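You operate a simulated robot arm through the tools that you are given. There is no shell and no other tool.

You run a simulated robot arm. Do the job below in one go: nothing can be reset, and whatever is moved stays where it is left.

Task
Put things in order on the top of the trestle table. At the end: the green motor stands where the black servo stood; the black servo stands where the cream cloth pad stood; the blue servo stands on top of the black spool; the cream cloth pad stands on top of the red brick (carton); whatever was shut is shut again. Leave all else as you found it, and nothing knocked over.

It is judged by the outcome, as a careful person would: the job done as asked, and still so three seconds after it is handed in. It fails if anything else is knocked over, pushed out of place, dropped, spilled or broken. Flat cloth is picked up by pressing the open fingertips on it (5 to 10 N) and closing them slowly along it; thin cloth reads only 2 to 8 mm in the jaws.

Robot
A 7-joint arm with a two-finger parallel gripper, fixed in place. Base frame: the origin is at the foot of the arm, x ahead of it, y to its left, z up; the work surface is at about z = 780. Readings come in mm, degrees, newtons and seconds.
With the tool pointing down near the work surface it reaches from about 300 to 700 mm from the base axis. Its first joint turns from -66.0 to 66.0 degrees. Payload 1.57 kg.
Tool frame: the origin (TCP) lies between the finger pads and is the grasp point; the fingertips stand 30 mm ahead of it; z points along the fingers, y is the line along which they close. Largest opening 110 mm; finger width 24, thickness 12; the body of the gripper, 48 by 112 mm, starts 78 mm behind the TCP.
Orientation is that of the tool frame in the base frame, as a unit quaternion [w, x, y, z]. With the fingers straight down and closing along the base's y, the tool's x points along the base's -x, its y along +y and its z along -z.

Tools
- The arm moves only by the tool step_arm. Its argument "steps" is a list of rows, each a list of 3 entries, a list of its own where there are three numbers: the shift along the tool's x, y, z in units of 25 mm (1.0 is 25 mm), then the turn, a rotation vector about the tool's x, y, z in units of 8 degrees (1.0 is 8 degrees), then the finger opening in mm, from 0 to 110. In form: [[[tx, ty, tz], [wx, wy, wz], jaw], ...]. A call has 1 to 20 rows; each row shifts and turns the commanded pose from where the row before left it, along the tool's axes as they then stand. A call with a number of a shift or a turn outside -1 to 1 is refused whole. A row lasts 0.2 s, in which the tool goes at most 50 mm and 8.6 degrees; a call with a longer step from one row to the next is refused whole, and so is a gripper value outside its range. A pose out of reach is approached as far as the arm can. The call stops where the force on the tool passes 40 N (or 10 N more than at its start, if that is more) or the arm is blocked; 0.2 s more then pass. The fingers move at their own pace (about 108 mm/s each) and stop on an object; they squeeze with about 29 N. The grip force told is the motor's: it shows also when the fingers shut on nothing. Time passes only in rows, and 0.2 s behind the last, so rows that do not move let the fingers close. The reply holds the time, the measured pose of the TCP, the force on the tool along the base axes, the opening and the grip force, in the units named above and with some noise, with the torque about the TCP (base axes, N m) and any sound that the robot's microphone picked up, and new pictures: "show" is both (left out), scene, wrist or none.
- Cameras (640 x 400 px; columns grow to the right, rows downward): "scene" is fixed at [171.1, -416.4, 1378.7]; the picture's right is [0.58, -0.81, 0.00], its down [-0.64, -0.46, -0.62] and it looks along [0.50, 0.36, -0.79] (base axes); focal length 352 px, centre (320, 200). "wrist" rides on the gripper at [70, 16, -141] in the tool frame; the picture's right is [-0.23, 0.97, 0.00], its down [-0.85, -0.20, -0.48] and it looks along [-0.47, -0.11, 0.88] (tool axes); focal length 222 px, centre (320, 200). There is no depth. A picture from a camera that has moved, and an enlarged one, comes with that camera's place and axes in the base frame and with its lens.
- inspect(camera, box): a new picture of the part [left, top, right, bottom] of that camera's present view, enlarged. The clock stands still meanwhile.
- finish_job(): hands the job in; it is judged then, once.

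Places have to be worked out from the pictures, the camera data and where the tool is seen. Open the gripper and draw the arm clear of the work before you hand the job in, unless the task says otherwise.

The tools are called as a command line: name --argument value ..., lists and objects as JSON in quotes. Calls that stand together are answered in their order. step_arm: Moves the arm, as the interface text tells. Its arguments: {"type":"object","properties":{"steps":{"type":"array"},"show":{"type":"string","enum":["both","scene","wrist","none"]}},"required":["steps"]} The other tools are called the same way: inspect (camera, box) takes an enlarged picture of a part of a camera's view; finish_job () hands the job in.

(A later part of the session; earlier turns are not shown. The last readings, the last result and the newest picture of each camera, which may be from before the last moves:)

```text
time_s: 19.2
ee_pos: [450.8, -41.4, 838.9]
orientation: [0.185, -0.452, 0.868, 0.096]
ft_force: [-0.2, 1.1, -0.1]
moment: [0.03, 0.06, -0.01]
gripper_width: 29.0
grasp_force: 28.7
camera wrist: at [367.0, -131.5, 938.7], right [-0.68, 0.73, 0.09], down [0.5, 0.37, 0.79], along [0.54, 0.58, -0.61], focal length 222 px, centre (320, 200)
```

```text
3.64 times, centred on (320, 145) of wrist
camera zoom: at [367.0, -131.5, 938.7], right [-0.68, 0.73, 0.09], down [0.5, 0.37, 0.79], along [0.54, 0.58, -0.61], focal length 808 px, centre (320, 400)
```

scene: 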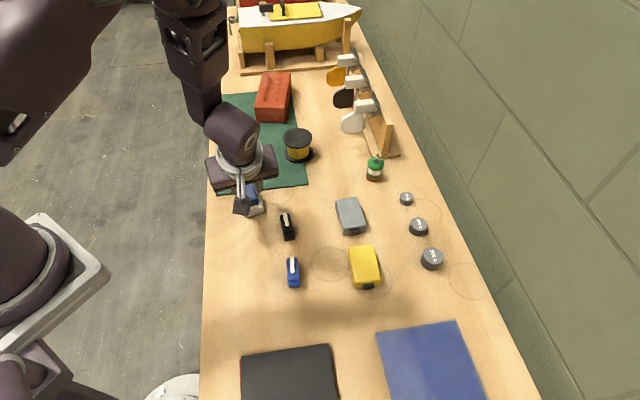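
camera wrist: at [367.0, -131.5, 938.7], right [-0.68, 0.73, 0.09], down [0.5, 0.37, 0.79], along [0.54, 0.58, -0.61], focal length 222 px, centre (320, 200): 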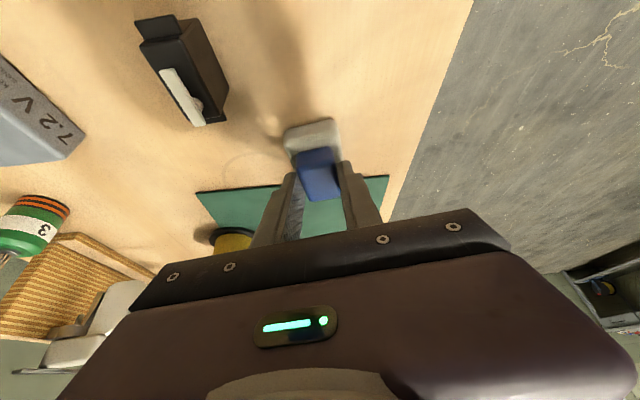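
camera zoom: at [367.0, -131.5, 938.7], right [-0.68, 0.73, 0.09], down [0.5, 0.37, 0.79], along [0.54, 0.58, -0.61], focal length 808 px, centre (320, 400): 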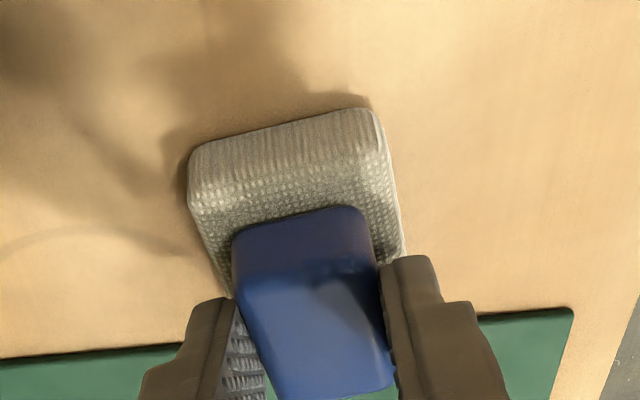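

Now the jaws hold the blue grip well down its sides (29.0 mm, 29 N). I'll lift 30 mm gently and check again.

step_arm --steps '[[[-0.0325, 0, -0.073], [0, 0, 0], 12], [[-0.0975, 0, -0.219], [0, 0, 0], 12], [[-0.1788, 0, -0.402], [0, 0, 0], 12], [[-0.1788, 0, -0.402], [0, 0, 0], 12], [[0, 0, 0], [0, 0, 0], 12]]' --show "both"

inspect --camera "wrist" --box '[270, 90, 370, 200]'

```text
time_s: 20.4
ee_pos: [451.7, -42.1, 869.5]
orientation: [0.184, -0.452, 0.868, 0.096]
ft_force: [0.3, -0.5, 0.0]
moment: [-0.01, -0.02, -0.01]
gripper_width: 29.0
grasp_force: 29.6
camera wrist: at [366.6, -132.1, 969.2], right [-0.68, 0.73, 0.09], down [0.5, 0.37, 0.79], along [0.54, 0.58, -0.61], focal length 222 px, centre (320, 200)
```

scene: 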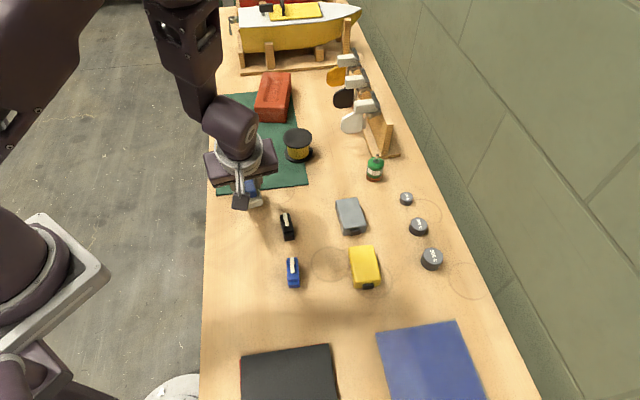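
wrist: 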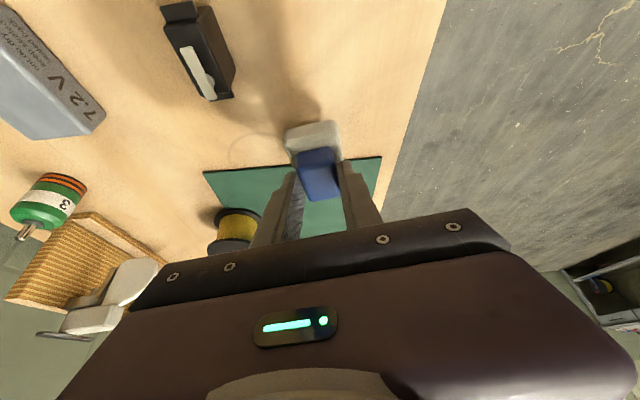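

```text
3.64 times, centred on (320, 145) of wrist
camera zoom: at [366.6, -132.1, 969.2], right [-0.68, 0.73, 0.09], down [0.5, 0.37, 0.79], along [0.54, 0.58, -0.61], focal length 808 px, centre (320, 400)
```

zoom: 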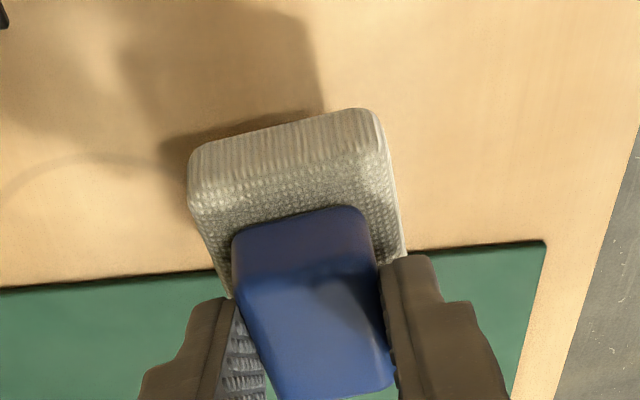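

The pad hangs level and has not moved in the jaws. I'll raise to about z 965 and turn the tool 21.4° so its outward direction lines up with the brick's long axis.

step_arm --steps '[[[-0.388, 0, -0.872], [0, 0, 0], 12], [[-0.388, 0, -0.872], [0, 0, 0], 12], [[-0.388, 0, -0.872], [0, 0, 0], 12], [[-0.388, 0, -0.872], [0, 0, 0], 12], [[0, 0, 0], [0.272, 0, 0.611], 12], [[0, 0, 0], [0.272, 0, 0.611], 12], [[0, 0, 0], [0.272, 0, 0.611], 12], [[0, 0, 0], [0.272, 0, 0.611], 12], [[0, 0, 0], [0, 0, 0], 12]]' --show "both"

```text
time_s: 22.4
ee_pos: [450.5, -41.5, 964.9]
orientation: [0.199, -0.282, 0.936, 0.06]
ft_force: [0.1, 0.0, -0.8]
moment: [-0.01, -0.01, -0.01]
gripper_width: 29.2
grasp_force: 28.9
camera wrist: at [339.3, -95.2, 1064.9], right [-0.36, 0.93, 0.09], down [0.6, 0.16, 0.79], along [0.71, 0.34, -0.61], focal length 222 px, centre (320, 200)
```

scene: 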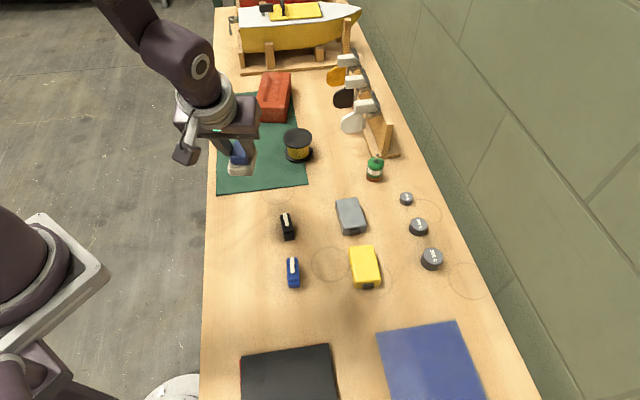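
wrist: 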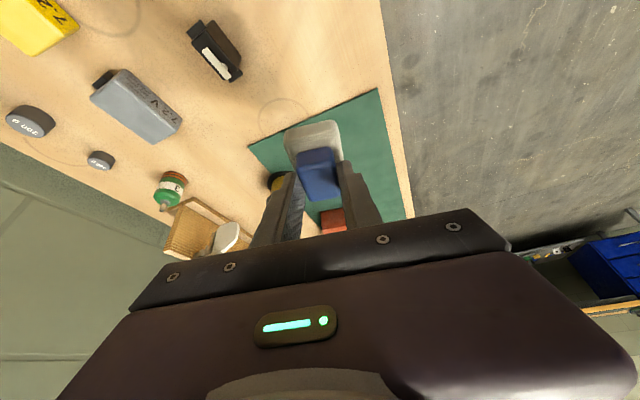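

Orientation is as planned (outward azimuth 33.5°, tilt 24°). I'll carry the pad 200 mm outward at constant height to get a closer look at the brick.

step_arm --steps '[[[-0.9135, 0, 0.4067], [0, 0, 0], 12], [[-0.9135, 0, 0.4067], [0, 0, 0], 12], [[-0.9135, 0, 0.4067], [0, 0, 0], 12], [[-0.9135, 0, 0.4067], [0, 0, 0], 12], [[-0.9135, 0, 0.4067], [0, 0, 0], 12], [[-0.9135, 0, 0.4067], [0, 0, 0], 12], [[-0.9135, 0, 0.4067], [0, 0, 0], 12], [[-0.9135, 0, 0.4067], [0, 0, 0], 12], [[0, 0, 0], [0, 0, 0], 12]]' --show "both"

inspect --camera "wrist" --box '[220, 80, 440, 230]'

inspect --camera "scene" --box '[205, 40, 333, 160]'

```text
time_s: 24.4
ee_pos: [618.1, 68.2, 964.9]
orientation: [0.198, -0.283, 0.937, 0.06]
ft_force: [0.2, -0.4, -1.1]
moment: [-0.01, 0.0, -0.01]
gripper_width: 29.1
grasp_force: 28.7
camera wrist: at [506.1, 15.2, 1063.8], right [-0.37, 0.93, 0.09], down [0.6, 0.16, 0.79], along [0.71, 0.34, -0.61], focal length 222 px, centre (320, 200)
```

scene: 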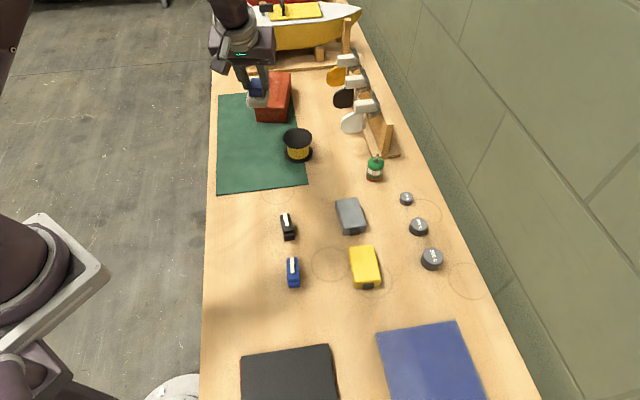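
wrist: 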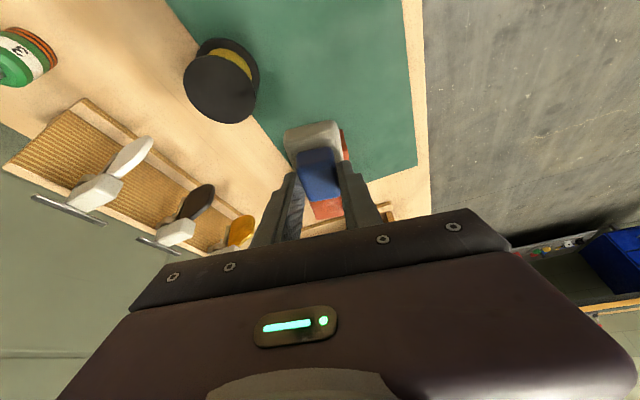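

```text
2.67 times, centred on (330, 155) of wrist
camera zoom: at [506.1, 15.2, 1063.8], right [-0.37, 0.93, 0.09], down [0.6, 0.16, 0.79], along [0.71, 0.34, -0.61], focal length 592 px, centre (293, 320)
```

zoom: 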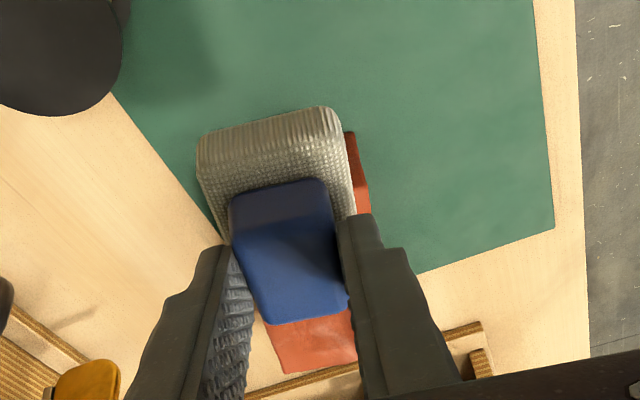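

```text
3.33 times, centred on (269, 100) of scene
camera zoom: at [171.1, -416.4, 1378.7], right [0.58, -0.81, 0.0], down [-0.64, -0.46, -0.62], along [0.5, 0.36, -0.79], focal length 1173 px, centre (490, 533)
```

zoom: 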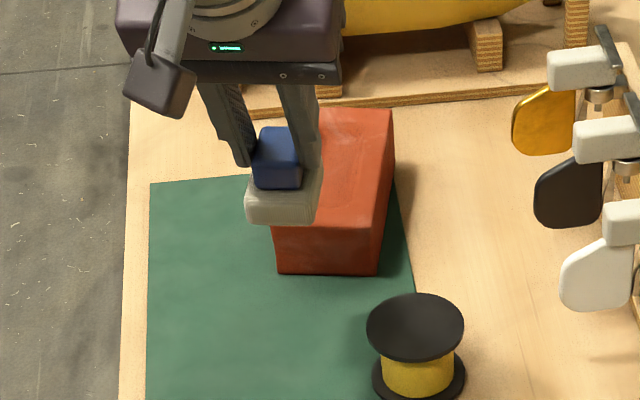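

The pad is steady in the jaws and the brick's corners agree with my estimate (near-end centre about (685, 107), axis about 33°). I'll move out until the pad is over a point about 50 mm in from the brick's near end, still at height.

step_arm --steps '[[[-0.8535, -0.048, 0.38], [0, 0, 0], 12], [[-0.8535, -0.048, 0.38], [0, 0, 0], 12], [[-0.8535, -0.048, 0.38], [0, 0, 0], 12], [[-0.8535, -0.048, 0.38], [0, 0, 0], 12], [[-0.8535, -0.048, 0.38], [0, 0, 0], 12], [[0, 0, 0], [0, 0, 0], 12]]' --show "both"

inspect --camera "wrist" --box '[220, 80, 440, 230]'

inspect --camera "scene" --box '[225, 20, 321, 140]'

```text
time_s: 25.8
ee_pos: [717.2, 128.7, 966.1]
orientation: [0.199, -0.283, 0.936, 0.06]
ft_force: [0.1, 0.3, -0.9]
moment: [-0.04, 0.0, -0.02]
gripper_width: 28.9
grasp_force: 29.5
camera wrist: at [606.3, 74.9, 1065.2], right [-0.37, 0.93, 0.09], down [0.6, 0.16, 0.79], along [0.71, 0.34, -0.61], focal length 222 px, centre (320, 200)
```

scene: 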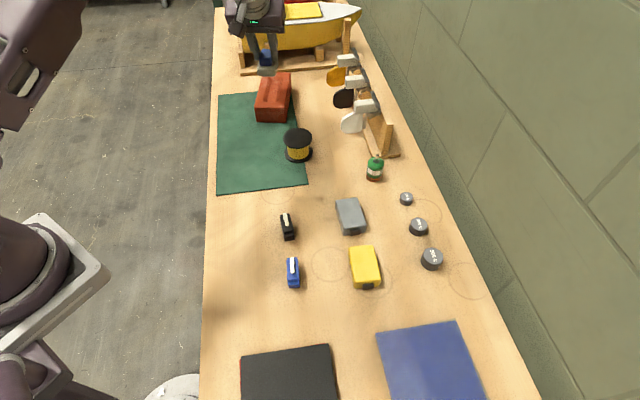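
wrist: 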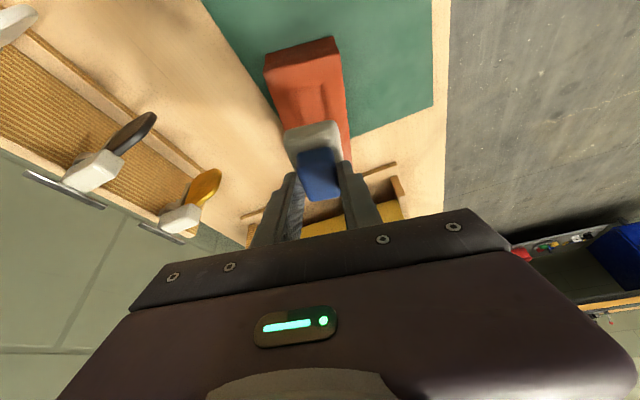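

```text
2.67 times, centred on (330, 155) of wrist
camera zoom: at [606.3, 74.9, 1065.2], right [-0.37, 0.93, 0.09], down [0.6, 0.16, 0.79], along [0.71, 0.34, -0.61], focal length 592 px, centre (293, 320)
```

zoom: 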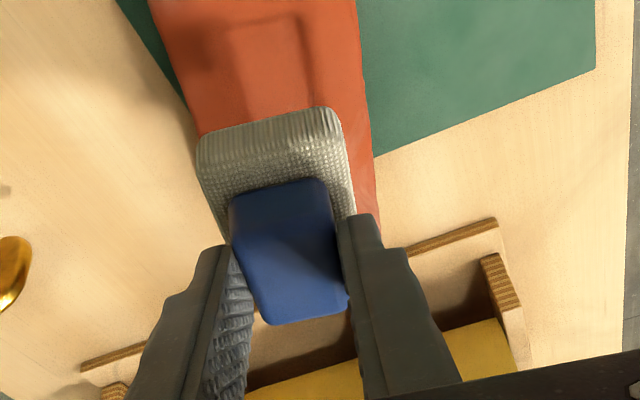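

```text
3.33 times, centred on (273, 80) of scene
camera zoom: at [171.1, -416.4, 1378.7], right [0.58, -0.81, 0.0], down [-0.64, -0.46, -0.62], along [0.5, 0.36, -0.79], focal length 1173 px, centre (477, 600)
```

zoom: 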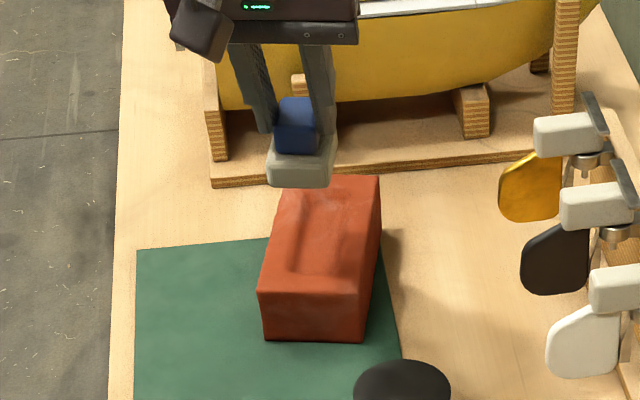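

The pad's centre is now over the planned point, within about 2 mm sideways of the brick's centreline. I'll go straight down to TCP z ≈ 898, leaving a few mm of gap.

step_arm --steps '[[[0.2766, 0, 0.621], [0, 0, 0], 12], [[0.2766, 0, 0.621], [0, 0, 0], 12], [[0.2766, 0, 0.621], [0, 0, 0], 12], [[0.2766, 0, 0.621], [0, 0, 0], 12], [[0, 0, 0], [0, 0, 0], 12]]' --show "both"

inspect --camera "wrist" --box '[220, 40, 440, 200]'

inspect --camera "scene" --box '[225, 30, 321, 130]'

```text
time_s: 27.0
ee_pos: [716.7, 127.7, 896.9]
orientation: [0.199, -0.283, 0.936, 0.061]
ft_force: [-0.2, 0.0, -1.4]
moment: [0.0, 0.0, 0.01]
gripper_width: 29.0
grasp_force: 28.8
camera wrist: at [606.4, 74.7, 996.4], right [-0.37, 0.93, 0.09], down [0.6, 0.16, 0.79], along [0.71, 0.34, -0.61], focal length 222 px, centre (320, 200)
```

scene: 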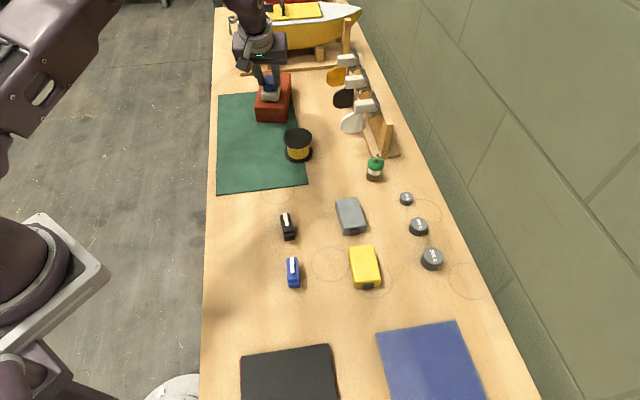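
wrist: 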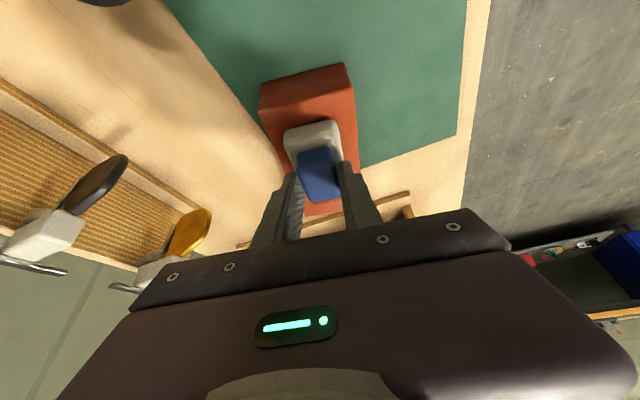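

```text
2.50 times, centred on (330, 120) of wrist
camera zoom: at [606.4, 74.7, 996.4], right [-0.37, 0.93, 0.09], down [0.6, 0.16, 0.79], along [0.71, 0.34, -0.61], focal length 555 px, centre (295, 400)
```

zoom: 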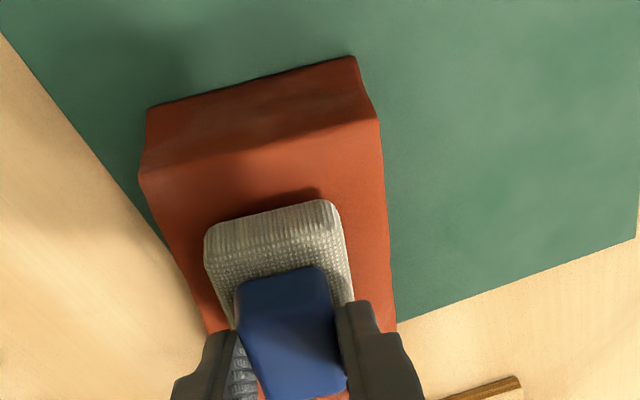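

```text
4.00 times, centred on (273, 80) of scene
camera zoom: at [171.1, -416.4, 1378.7], right [0.58, -0.81, 0.0], down [-0.64, -0.46, -0.62], along [0.5, 0.36, -0.79], focal length 1408 px, centre (508, 680)
```

zoom: 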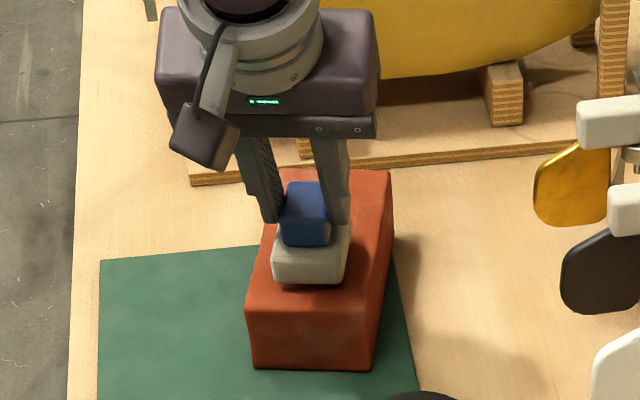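

The pad is centred on the brick within a couple of mm from both views, a few mm above it. I'll lower in 1 mm steps and watch the force.

step_arm --steps '[[[0.01625, 0, 0.0365], [0, 0, 0], 12], [[0.01625, 0, 0.0365], [0, 0, 0], 12], [[0.01625, 0, 0.0365], [0, 0, 0], 12], [[0, 0, 0], [0, 0, 0], 12]]' --show "none"

```text
time_s: 28.0
ee_pos: [719.4, 127.8, 895.5]
orientation: [0.199, -0.282, 0.936, 0.06]
ft_force: [-0.3, -0.5, -0.8]
moment: [0.04, 0.02, -0.02]
gripper_width: 29.0
grasp_force: 28.7
```

No contact yet. I'll go down another 2 mm.

step_arm --steps '[[[0.01625, 0, 0.0365], [0, 0, 0], 12], [[0.01625, 0, 0.0365], [0, 0, 0], 12], [[0, 0, 0], [0, 0, 0], 12]]' --show "none"

inspect --camera "scene" --box '[245, 65, 305, 125]'

```text
time_s: 28.8
ee_pos: [718.4, 127.9, 892.4]
orientation: [0.2, -0.282, 0.936, 0.059]
ft_force: [-4.5, 0.5, 11.0]
moment: [0.0, 0.23, 0.01]
gripper_width: 29.0
grasp_force: 28.8
```

```text
6.67 times, centred on (275, 95) of scene
camera zoom: at [170.8, -416.5, 1378.7], right [0.58, -0.81, 0.0], down [-0.64, -0.46, -0.62], along [0.5, 0.36, -0.79], focal length 2346 px, centre (620, 900)
```

zoom: 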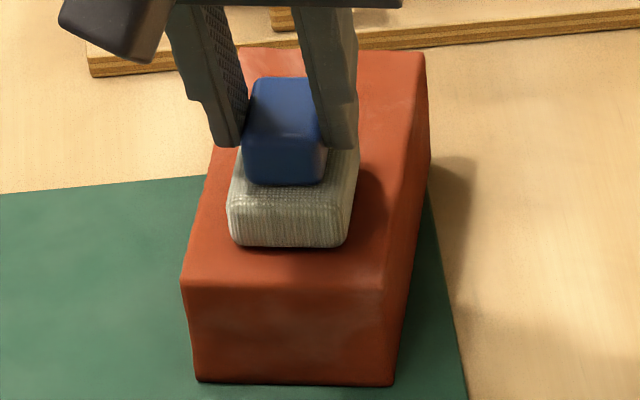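

The pad rests on the brick with 11 N of contact force. I'll ease up half a millimetre and open the jaws gradually.

step_arm --steps '[[[-0.008, 0, -0.018], [0, 0, 0], 12], [[0, 0, 0], [0, 0, 0], 26], [[0, 0, 0], [0, 0, 0], 32], [[0, 0, 0], [0, 0, 0], 40], [[0, 0, 0], [0, 0, 0], 48], [[0, 0, 0], [0, 0, 0], 48]]' --show "both"

inspect --camera "scene" --box '[245, 65, 305, 125]'

inspect --camera "wrist" --box '[220, 40, 440, 200]'

```text
time_s: 30.2
ee_pos: [718.4, 127.6, 892.9]
orientation: [0.198, -0.283, 0.937, 0.06]
ft_force: [-0.2, 0.6, -0.8]
moment: [0.03, 0.02, -0.01]
gripper_width: 48.1
grasp_force: 0.0
camera wrist: at [607.1, 75.2, 992.5], right [-0.37, 0.93, 0.09], down [0.6, 0.16, 0.79], along [0.71, 0.34, -0.61], focal length 222 px, centre (320, 200)
```

scene: 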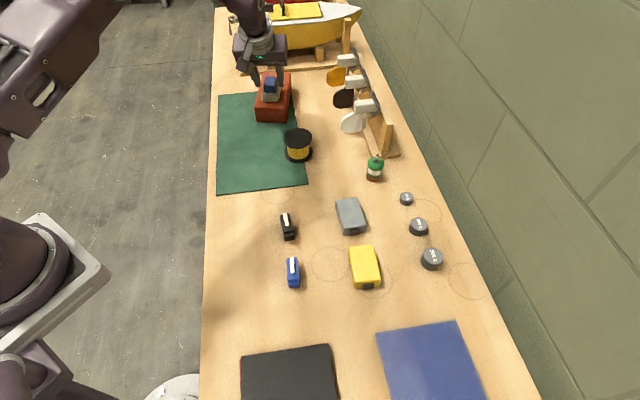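
wrist: 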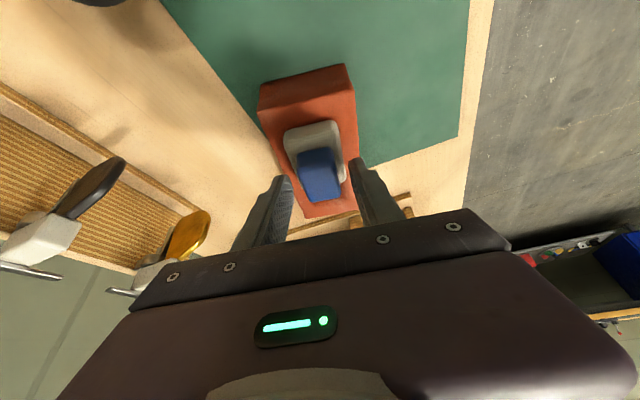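

```text
6.67 times, centred on (275, 95) of scene
camera zoom: at [171.1, -416.4, 1378.7], right [0.58, -0.81, 0.0], down [-0.64, -0.46, -0.62], along [0.5, 0.36, -0.79], focal length 2346 px, centre (620, 900)
```

zoom: 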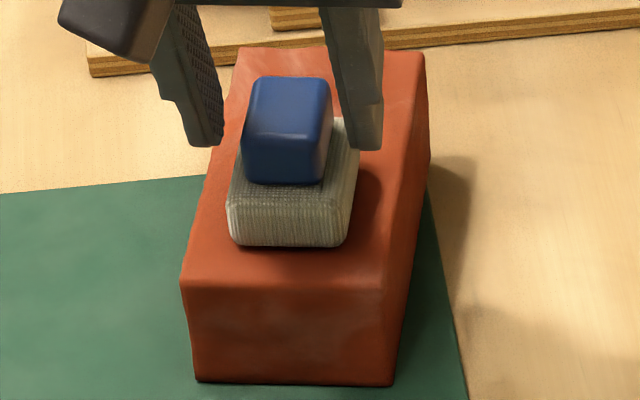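

```text
2.50 times, centred on (330, 120) of wrist
camera zoom: at [607.1, 75.2, 992.5], right [-0.37, 0.93, 0.09], down [0.6, 0.16, 0.79], along [0.71, 0.34, -0.61], focal length 555 px, centre (295, 400)
```

zoom: 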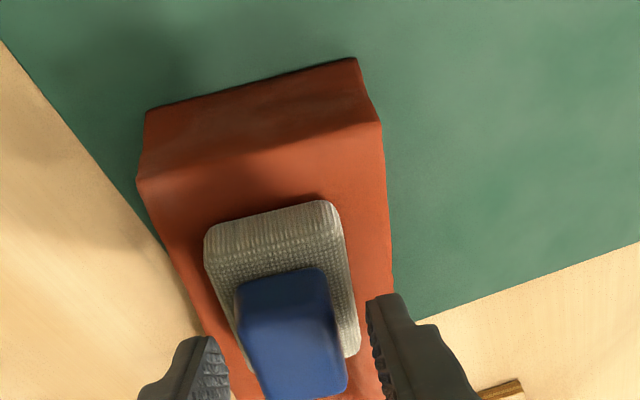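

The pad now stands on the brick and the jaws are clear of it. I'll retreat up along the tool axis and check that nothing moves.

step_arm --steps '[[[0, 0, -0.5], [0, 0, 0], 48], [[0, 0, -1], [0, 0, 0], 48], [[0, 0, -1], [0, 0, 0], 48], [[0, 0, -1], [0, 0, 0], 48]]' --show "both"

inspect --camera "scene" --box '[245, 65, 305, 125]'

```text
time_s: 31.2
ee_pos: [688.7, 109.1, 972.3]
orientation: [0.2, -0.283, 0.936, 0.061]
ft_force: [-0.3, -0.5, -0.1]
moment: [0.02, -0.02, 0.0]
gripper_width: 48.0
grasp_force: 0.2
camera wrist: at [577.9, 55.9, 1071.5], right [-0.37, 0.93, 0.09], down [0.6, 0.16, 0.79], along [0.71, 0.34, -0.61], focal length 222 px, centre (320, 200)
```

scene: 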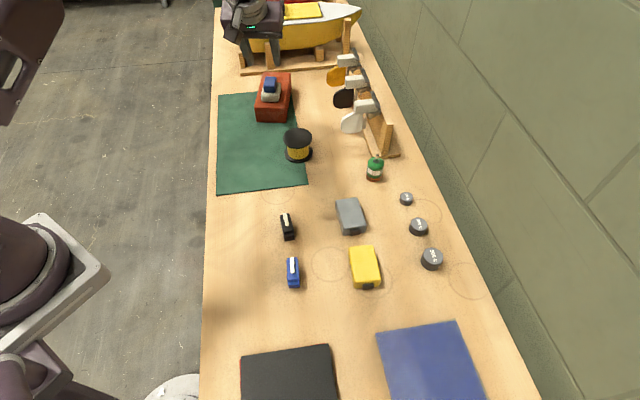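
wrist: 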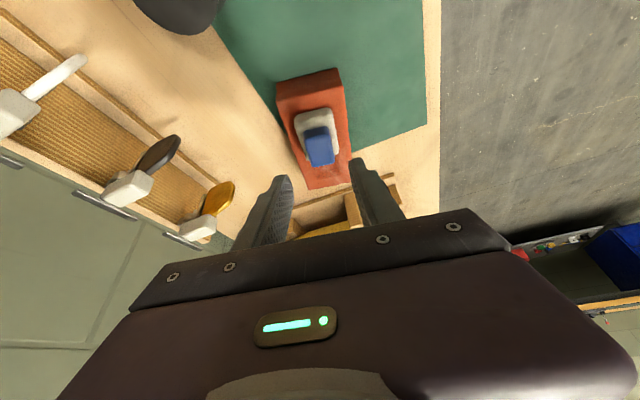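

```text
6.67 times, centred on (275, 95) of scene
camera zoom: at [171.1, -416.4, 1378.7], right [0.58, -0.81, 0.0], down [-0.64, -0.46, -0.62], along [0.5, 0.36, -0.79], focal length 2346 px, centre (620, 900)
```

zoom: 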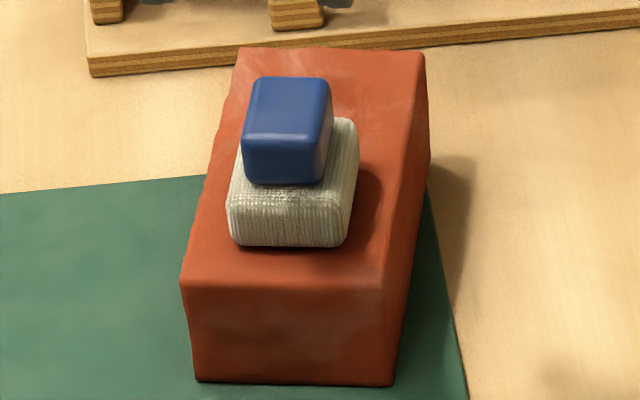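

The pad stands undisturbed on the brick. Next I'll travel back at height to above the black servo, straighten the tool to vertical and turn the closing axis across the servo's width (azimuth ≈ 139°).

step_arm --steps '[[[0.957, -0.22, -0.426], [0, 0, 0], 60], [[0.957, -0.22, -0.426], [0, 0, 0], 60], [[0.957, -0.22, -0.426], [0, 0, 0], 60], [[0.957, -0.22, -0.426], [0, 0, 0], 60], [[0.957, -0.22, -0.426], [0, 0, 0], 60], [[0.957, -0.22, -0.426], [0, 0, 0], 60], [[0.957, -0.22, -0.426], [0, 0, 0], 60], [[0.957, -0.22, -0.426], [0, 0, 0], 60], [[0.957, -0.22, -0.426], [0, 0, 0], 60], [[0.957, -0.22, -0.426], [0, 0, 0], 60], [[0.957, -0.22, -0.426], [0, 0, 0], 60], [[0.957, -0.22, -0.426], [0, 0, 0], 60], [[0.957, -0.22, -0.426], [0, 0, 0], 60], [[0, 0, 0], [0, 1, 0], 60], [[0, 0, 0], [0, 1, 0], 60], [[0, 0, 0], [0, 1, 0], 60], [[0, 0, 0], [0, 0, -0.9875], 60], [[0, 0, 0], [0, 0, -0.9875], 60], [[0, 0, 0], [0, 0, 0], 60]]' --show "both"

inspect --camera "wrist" --box '[240, 80, 400, 190]'

```text
time_s: 35.2
ee_pos: [444.6, -140.1, 972.8]
orientation: [-0.001, -0.419, 0.908, 0.0]
ft_force: [0.4, 0.7, 0.0]
moment: [0.0, 0.03, 0.02]
gripper_width: 60.0
grasp_force: 0.1
camera wrist: at [385.4, -182.0, 1112.9], right [-0.59, 0.81, 0.0], down [0.71, 0.52, 0.48], along [0.39, 0.28, -0.88], focal length 222 px, centre (320, 200)
```

scene: 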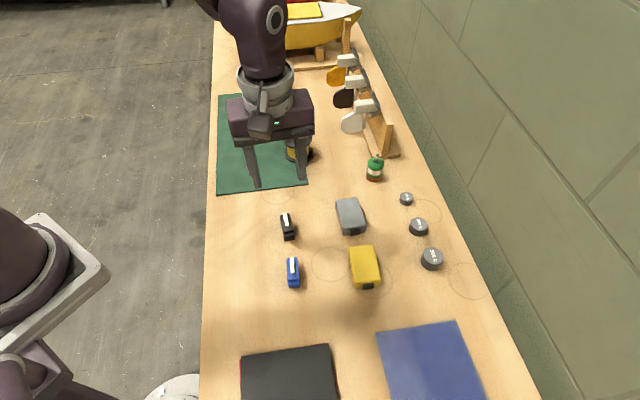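
wrist: 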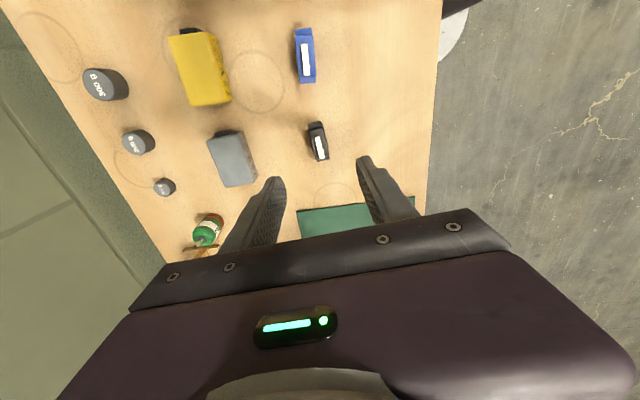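

```text
3.64 times, centred on (320, 135) of wrist
camera zoom: at [385.4, -182.0, 1112.9], right [-0.59, 0.81, 0.0], down [0.71, 0.52, 0.48], along [0.39, 0.28, -0.88], focal length 808 px, centre (320, 436)
```

zoom: 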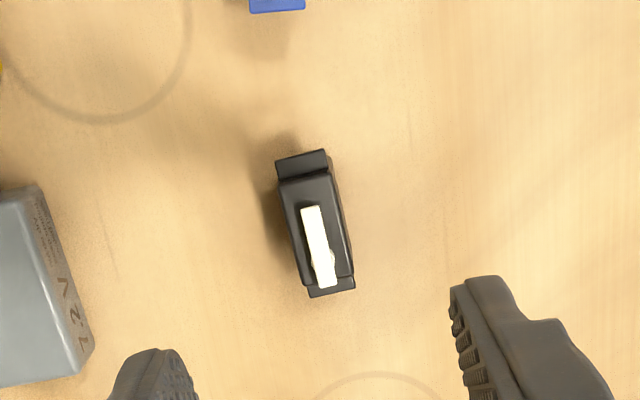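

The black servo is centred at about (448, −138), its long axis at azimuth 50°, which matches the tool's turn. I'll go down over it to z ≈ 872 and look again.

step_arm --steps '[[[-0.03, -0.01, 0.81], [0, 0, 0], 50], [[-0.03, -0.01, 0.81], [0, 0, 0], 50], [[-0.03, -0.01, 0.81], [0, 0, 0], 50], [[-0.03, -0.01, 0.81], [0, 0, 0], 50], [[-0.03, -0.01, 0.81], [0, 0, 0], 50], [[0, 0, 0], [0, 0, 0], 50]]' --show "both"

inspect --camera "wrist" --box '[240, 80, 400, 190]'

inspect --camera "scene" --box '[255, 180, 319, 250]'

```text
time_s: 36.6
ee_pos: [447.8, -136.3, 871.8]
orientation: [0.0, -0.418, 0.909, 0.0]
ft_force: [0.2, -0.6, 0.2]
moment: [0.0, -0.01, 0.03]
gripper_width: 49.9
grasp_force: 0.0
camera wrist: at [389.0, -179.0, 1011.8], right [-0.59, 0.81, 0.0], down [0.71, 0.52, 0.48], along [0.39, 0.28, -0.88], focal length 222 px, centre (320, 200)
```

scene: 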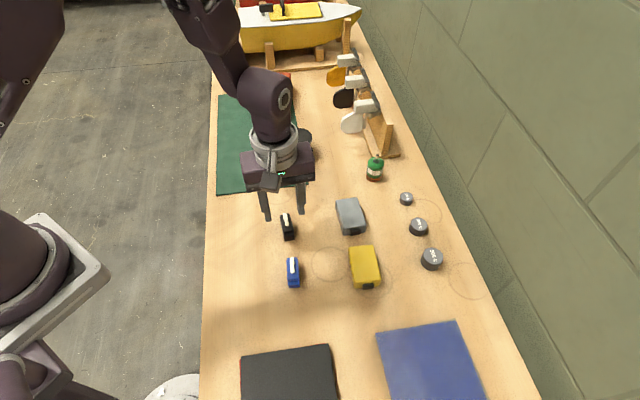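
wrist: 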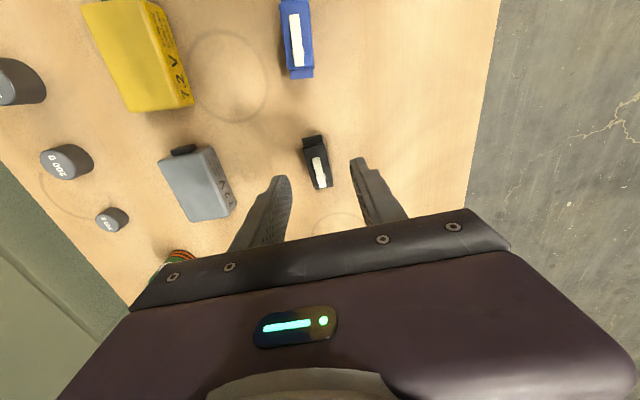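

```text
3.64 times, centred on (320, 135) of wrist
camera zoom: at [389.0, -179.0, 1011.8], right [-0.59, 0.81, 0.0], down [0.71, 0.52, 0.48], along [0.39, 0.28, -0.88], focal length 808 px, centre (320, 436)
```

zoom: 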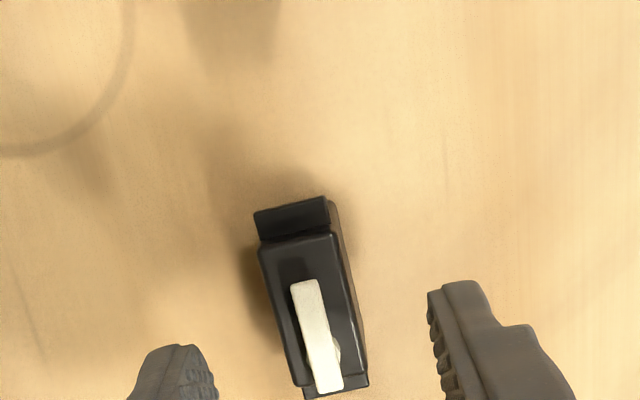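

```text
5.71 times, centred on (287, 215) of scene
camera zoom: at [171.1, -416.4, 1378.7], right [0.58, -0.81, 0.0], down [-0.64, -0.46, -0.62], along [0.5, 0.36, -0.79], focal length 2011 px, centre (509, 114)
```

zoom: 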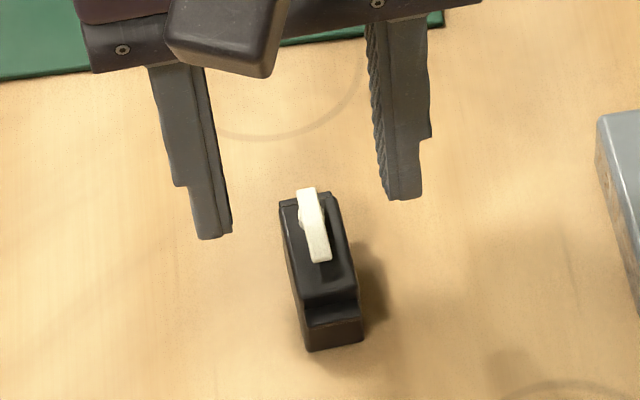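

The servo sits between the fingers, about 1.8 mm off centre. I'll correct that and go down to TCP z ≈ 818, then close.

step_arm --steps '[[[0.006, -0.024, 0.717], [0, 0, 0], 50], [[0.006, -0.024, 0.717], [0, 0, 0], 50], [[0.006, -0.024, 0.717], [0, 0, 0], 50], [[0, 0, 0], [0, 0, 0], 50], [[0, 0, 0], [0, 0, 0], 38], [[0, 0, 0], [0, 0, 0], 28], [[0, 0, 0], [0, 0, 0], 22], [[0, 0, 0], [0, 0, 0], 16], [[0, 0, 0], [0, 0, 0], 8], [[0, 0, 0], [0, 0, 0], 5]]' --show "both"

inspect --camera "wrist" --box '[240, 100, 400, 210]'

inspect --camera "scene" --box '[255, 180, 319, 250]'

```text
time_s: 38.8
ee_pos: [449.0, -139.3, 818.5]
orientation: [0.0, -0.418, 0.908, 0.0]
ft_force: [0.4, -0.2, 0.1]
moment: [0.04, 0.0, 0.03]
gripper_width: 19.8
grasp_force: 28.8
camera wrist: at [389.8, -180.6, 958.6], right [-0.59, 0.81, 0.0], down [0.71, 0.52, 0.48], along [0.39, 0.28, -0.88], focal length 222 px, centre (320, 200)
```

scene: 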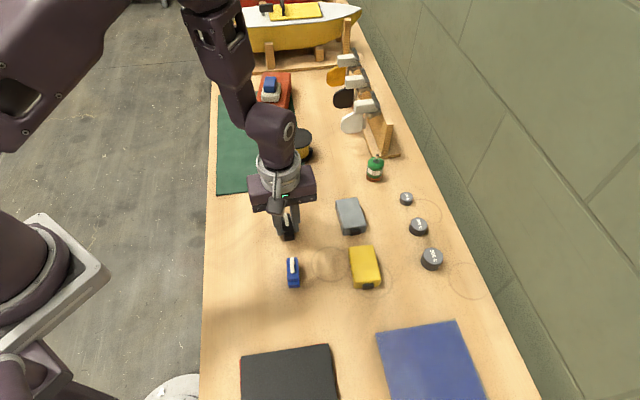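
wrist: 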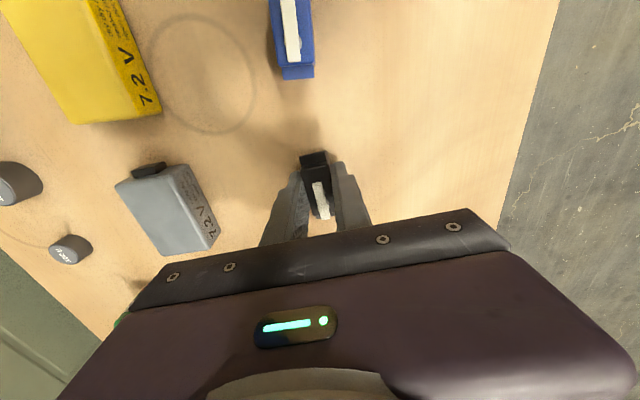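

```text
3.64 times, centred on (320, 155) of wrist
camera zoom: at [389.8, -180.6, 958.6], right [-0.59, 0.81, 0.0], down [0.71, 0.52, 0.48], along [0.39, 0.28, -0.88], focal length 808 px, centre (320, 364)
```

zoom: 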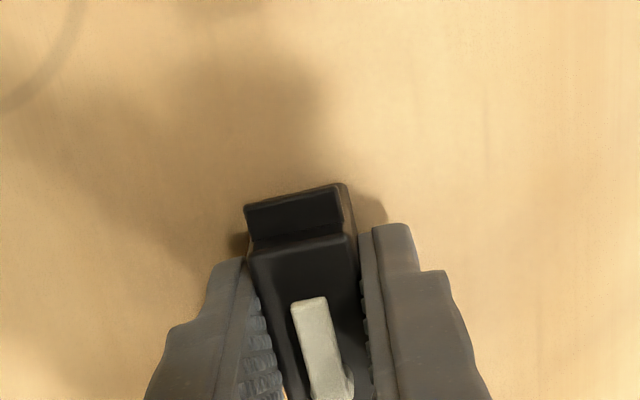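

```text
5.71 times, centred on (287, 215) of scene
camera zoom: at [171.1, -416.4, 1378.7], right [0.58, -0.81, 0.0], down [-0.64, -0.46, -0.62], along [0.5, 0.36, -0.79], focal length 2011 px, centre (509, 114)
```

zoom: 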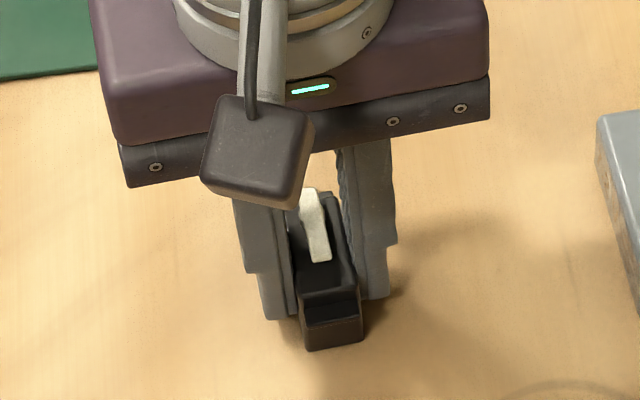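

The servo is gripped at 19.8 mm. I'll lift 70 mm, carry it over to the pad's old spot (456, −32), and come down to 10 mm above the table.

step_arm --steps '[[[0, 0, -0.4], [0, 0, 0], 5], [[0, 0, -0.8], [0, 0, 0], 5], [[0, 0, -0.8], [0, 0, 0], 5], [[0, 0, -0.8], [0, 0, 0], 5], [[-0.682, 0.507, 0], [0, 0, 0], 5], [[-0.682, 0.507, 0], [0, 0, 0], 5], [[-0.682, 0.507, 0], [0, 0, 0], 5], [[-0.682, 0.507, 0], [0, 0, 0], 5], [[-0.682, 0.507, 0], [0, 0, 0], 5], [[0, 0, 0.8], [0, 0, 0], 5], [[0, 0, 0.8], [0, 0, 0], 5], [[0, 0, 0.8], [0, 0, 0], 5], [[0, 0, 0], [0, 0, 0], 5]]' --show "both"

inspect --camera "scene" --box '[225, 165, 305, 235]'

inspect --camera "wrist" --box '[240, 80, 420, 230]'

```text
time_s: 41.6
ee_pos: [455.5, -30.6, 829.2]
orientation: [0.001, -0.417, 0.909, 0.0]
ft_force: [0.3, 0.0, -0.7]
moment: [0.02, -0.03, -0.01]
gripper_width: 20.0
grasp_force: 28.8
camera wrist: at [395.8, -73.6, 968.8], right [-0.59, 0.81, 0.0], down [0.71, 0.52, 0.48], along [0.39, 0.28, -0.88], focal length 222 px, centre (320, 200)
```

scene: 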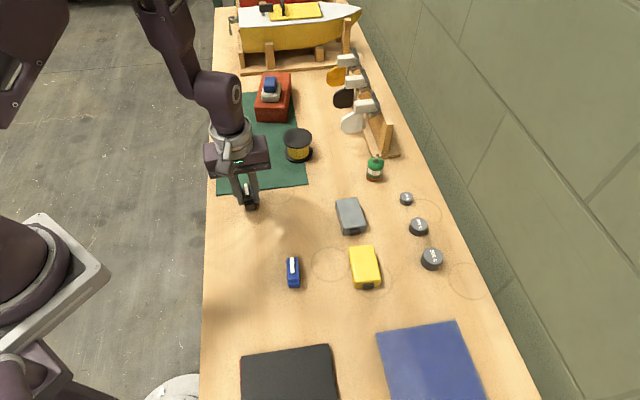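
wrist: 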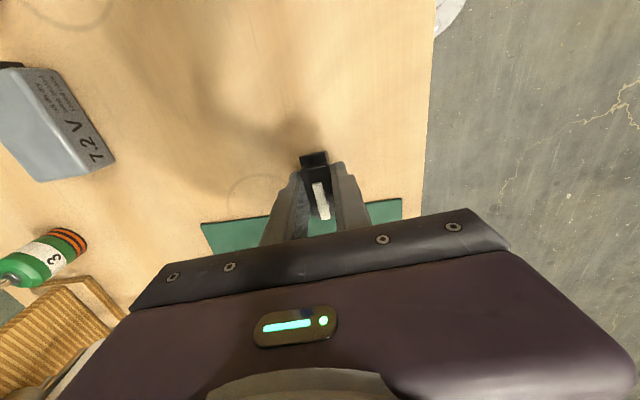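

```text
5.71 times, centred on (265, 200) of scene
camera zoom: at [171.1, -416.4, 1378.7], right [0.58, -0.81, 0.0], down [-0.64, -0.46, -0.62], along [0.5, 0.36, -0.79], focal length 2011 px, centre (634, 200)
```

zoom: 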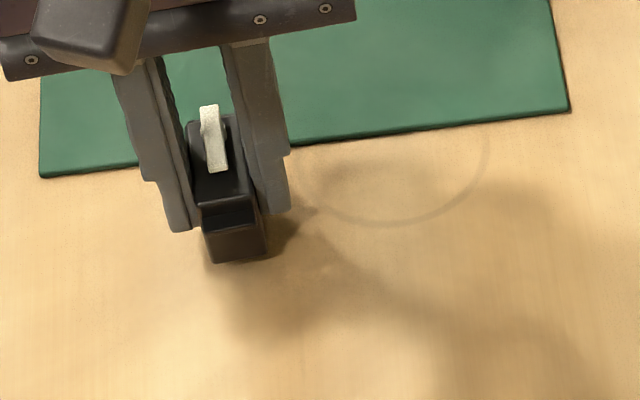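

```text
2.67 times, centred on (330, 155) of wrist
camera zoom: at [395.8, -73.6, 968.8], right [-0.59, 0.81, 0.0], down [0.71, 0.52, 0.48], along [0.39, 0.28, -0.88], focal length 592 px, centre (293, 320)
```

zoom: 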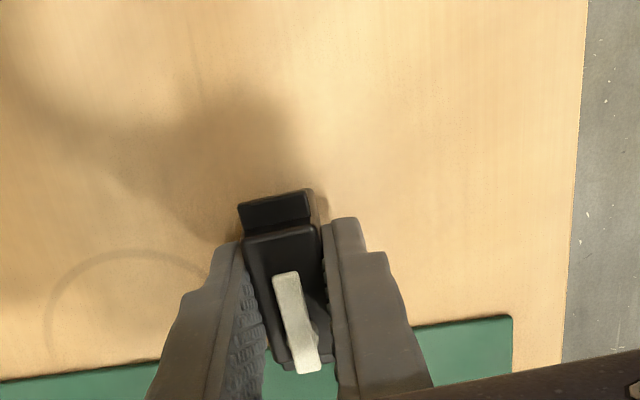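

The servo hangs upright at (455.5, −30.6), about 10 mm up and clear of the mat's edge. I'll lower 9 mm and then feel for contact in small steps.

step_arm --steps '[[[0.0, 0, 0.18], [0, 0, 0], 5], [[0, 0, 0.16], [0, 0, 0], 5], [[0, 0, 0.04], [0, 0, 0], 5], [[0, 0, 0.02], [0, 0, 0], 5], [[0, 0, 0], [0, 0, 0], 5]]' --show "none"

```text
time_s: 42.8
ee_pos: [455.1, -32.4, 819.1]
orientation: [0.0, -0.418, 0.909, -0.001]
ft_force: [0.0, 0.6, 0.9]
moment: [0.06, 0.01, -0.03]
gripper_width: 19.8
grasp_force: 28.7
```

It's at the pick height now, with no clear load. I'll go down half a millimetre more to make sure it rests on the table.

step_arm --steps '[[[0, 0, 0.02], [0, 0, 0], 5], [[0, 0, 0], [0, 0, 0], 5]]' --show "none"

```text
time_s: 43.4
ee_pos: [455.4, -31.5, 817.6]
orientation: [0.001, -0.418, 0.909, -0.001]
ft_force: [-3.4, 0.0, 19.3]
moment: [0.01, 0.1, 0.03]
gripper_width: 20.0
grasp_force: 29.6
```

Contact is clear now (19 N), so the servo stands on the table. I'll ease off by half a millimetre and open the jaws gradually, then rise.

step_arm --steps '[[[0, 0, -0.015], [0, 0, 0], 5], [[0, 0, 0], [0, 0, 0], 17], [[0, 0, 0], [0, 0, 0], 24], [[0, 0, 0], [0, 0, 0], 34], [[0, 0, 0], [0, 0, 0], 44], [[0, 0, 0], [0, 0, 0], 44], [[0, 0, -0.4], [0, 0, 0], 44], [[0, 0, -0.8], [0, 0, 0], 44], [[0, 0, -1], [0, 0, 0], 44], [[0, 0, -1], [0, 0, 0], 44], [[0, 0, -1], [0, 0, 0], 44], [[0, 0, -1], [0, 0, 0], 44]]' --show "both"

inspect --camera "scene" --box '[225, 165, 305, 235]'

inspect --camera "scene" --box '[335, 130, 435, 200]'

```text
time_s: 46.0
ee_pos: [455.6, -33.1, 948.5]
orientation: [0.0, -0.417, 0.909, 0.001]
ft_force: [-0.5, 0.3, -0.3]
moment: [-0.02, 0.04, 0.03]
gripper_width: 43.9
grasp_force: 0.0
camera wrist: at [395.9, -75.3, 1088.9], right [-0.59, 0.81, 0.0], down [0.71, 0.52, 0.48], along [0.39, 0.28, -0.88], focal length 222 px, centre (320, 200)
```

scene: 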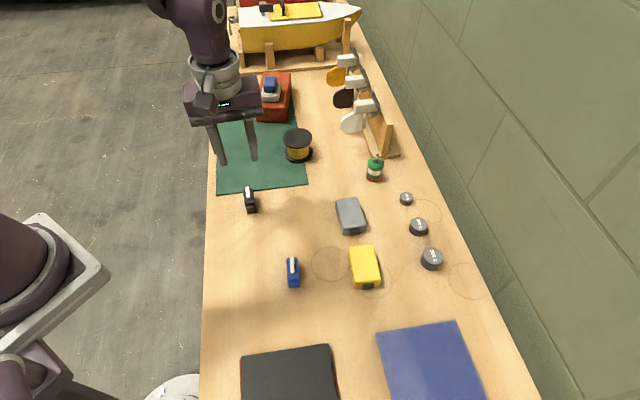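
wrist: 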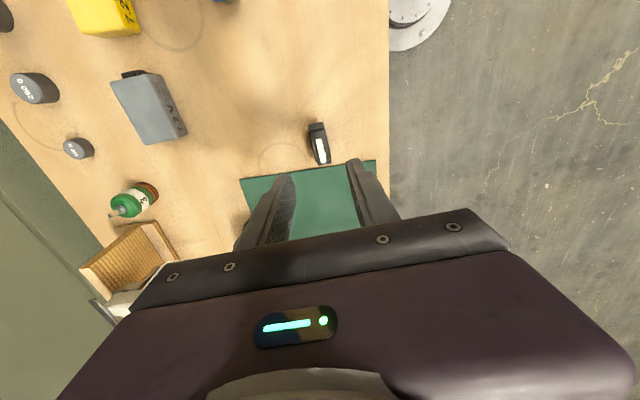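

```text
5.71 times, centred on (265, 200) of scene
camera zoom: at [171.1, -416.4, 1378.7], right [0.58, -0.81, 0.0], down [-0.64, -0.46, -0.62], along [0.5, 0.36, -0.79], focal length 2011 px, centre (634, 200)
```

zoom: 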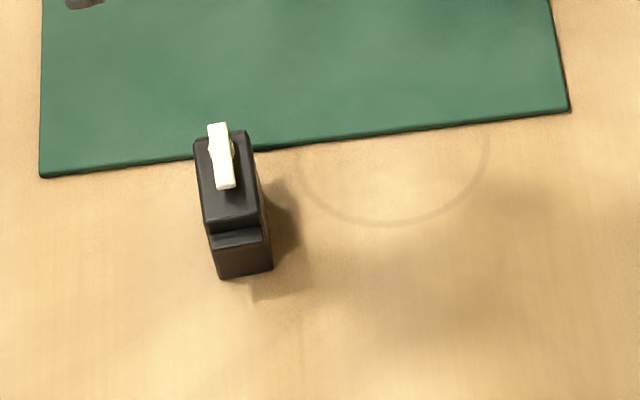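

```text
5.71 times, centred on (385, 165) of scene
camera zoom: at [171.1, -416.4, 1378.7], right [0.58, -0.81, 0.0], down [-0.64, -0.46, -0.62], along [0.5, 0.36, -0.79], focal length 2011 px, centre (-51, 400)
```

zoom: 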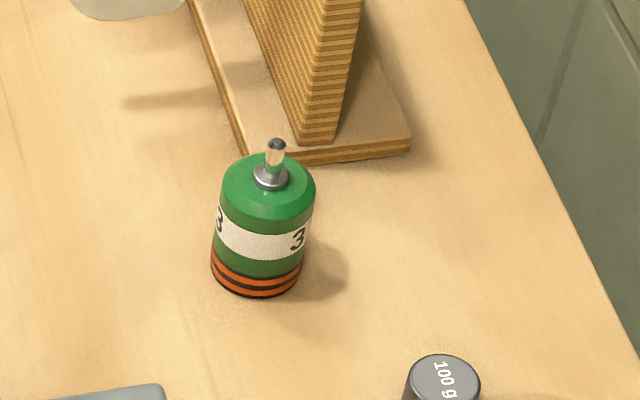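

The black servo stands on the pad's old spot. The motor is at about (680, −204), roughly 37 mm across and 48 mm tall. I'll turn the closing axis to azimuth 110°, tilt 16° outward for reach, and move to a viewing point short of it.

step_arm --steps '[[[0, 0, 0], [0, 0, 0.922], 66], [[0, 0, 0], [0, 0, 0.922], 66], [[0, 0, 0], [0, 0, 0.922], 66], [[0, 0, 0], [0, 0, 0.922], 66], [[0, 0, 0], [0, -1, 0], 66], [[0, 0, 0], [0, -1, 0], 66], [[-0.483, -0.893, 0.1385], [0, 0, 0], 66], [[-0.483, -0.893, 0.1385], [0, 0, 0], 66], [[-0.483, -0.893, 0.1385], [0, 0, 0], 66], [[-0.483, -0.893, 0.1385], [0, 0, 0], 66], [[-0.483, -0.893, 0.1385], [0, 0, 0], 66], [[-0.483, -0.893, 0.1385], [0, 0, 0], 66], [[-0.483, -0.893, 0.1385], [0, 0, 0], 66], [[-0.483, -0.893, 0.1385], [0, 0, 0], 66], [[-0.483, -0.893, 0.1385], [0, 0, 0], 66], [[-0.483, -0.893, 0.1385], [0, 0, 0], 66], [[0, 0, 0], [0, 0, 0], 66]]' --show "both"

inspect --camera "wrist" --box '[220, 80, 420, 220]'

```text
time_s: 49.6
ee_pos: [648.8, -198.8, 950.1]
orientation: [0.137, -0.172, 0.975, 0.024]
ft_force: [-0.6, 0.0, -0.5]
moment: [0.03, -0.01, 0.04]
gripper_width: 66.2
grasp_force: 0.0
camera wrist: at [542.5, -219.2, 1064.2], right [-0.13, 0.99, 0.06], down [0.72, 0.05, 0.7], along [0.69, 0.13, -0.72], focal length 222 px, centre (320, 200)
```

scene: 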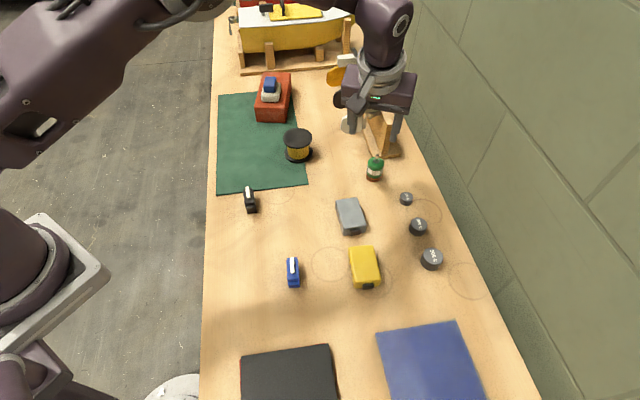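
wrist: 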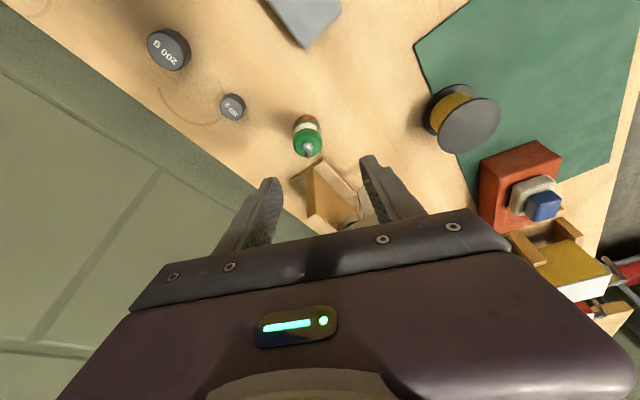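

```text
2.86 times, centred on (320, 150) of wrist
camera zoom: at [542.5, -219.2, 1064.2], right [-0.13, 0.99, 0.06], down [0.72, 0.05, 0.7], along [0.69, 0.13, -0.72], focal length 635 px, centre (320, 343)
```

zoom: 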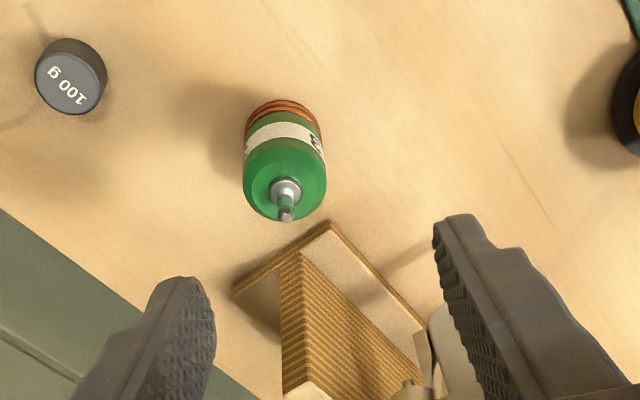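

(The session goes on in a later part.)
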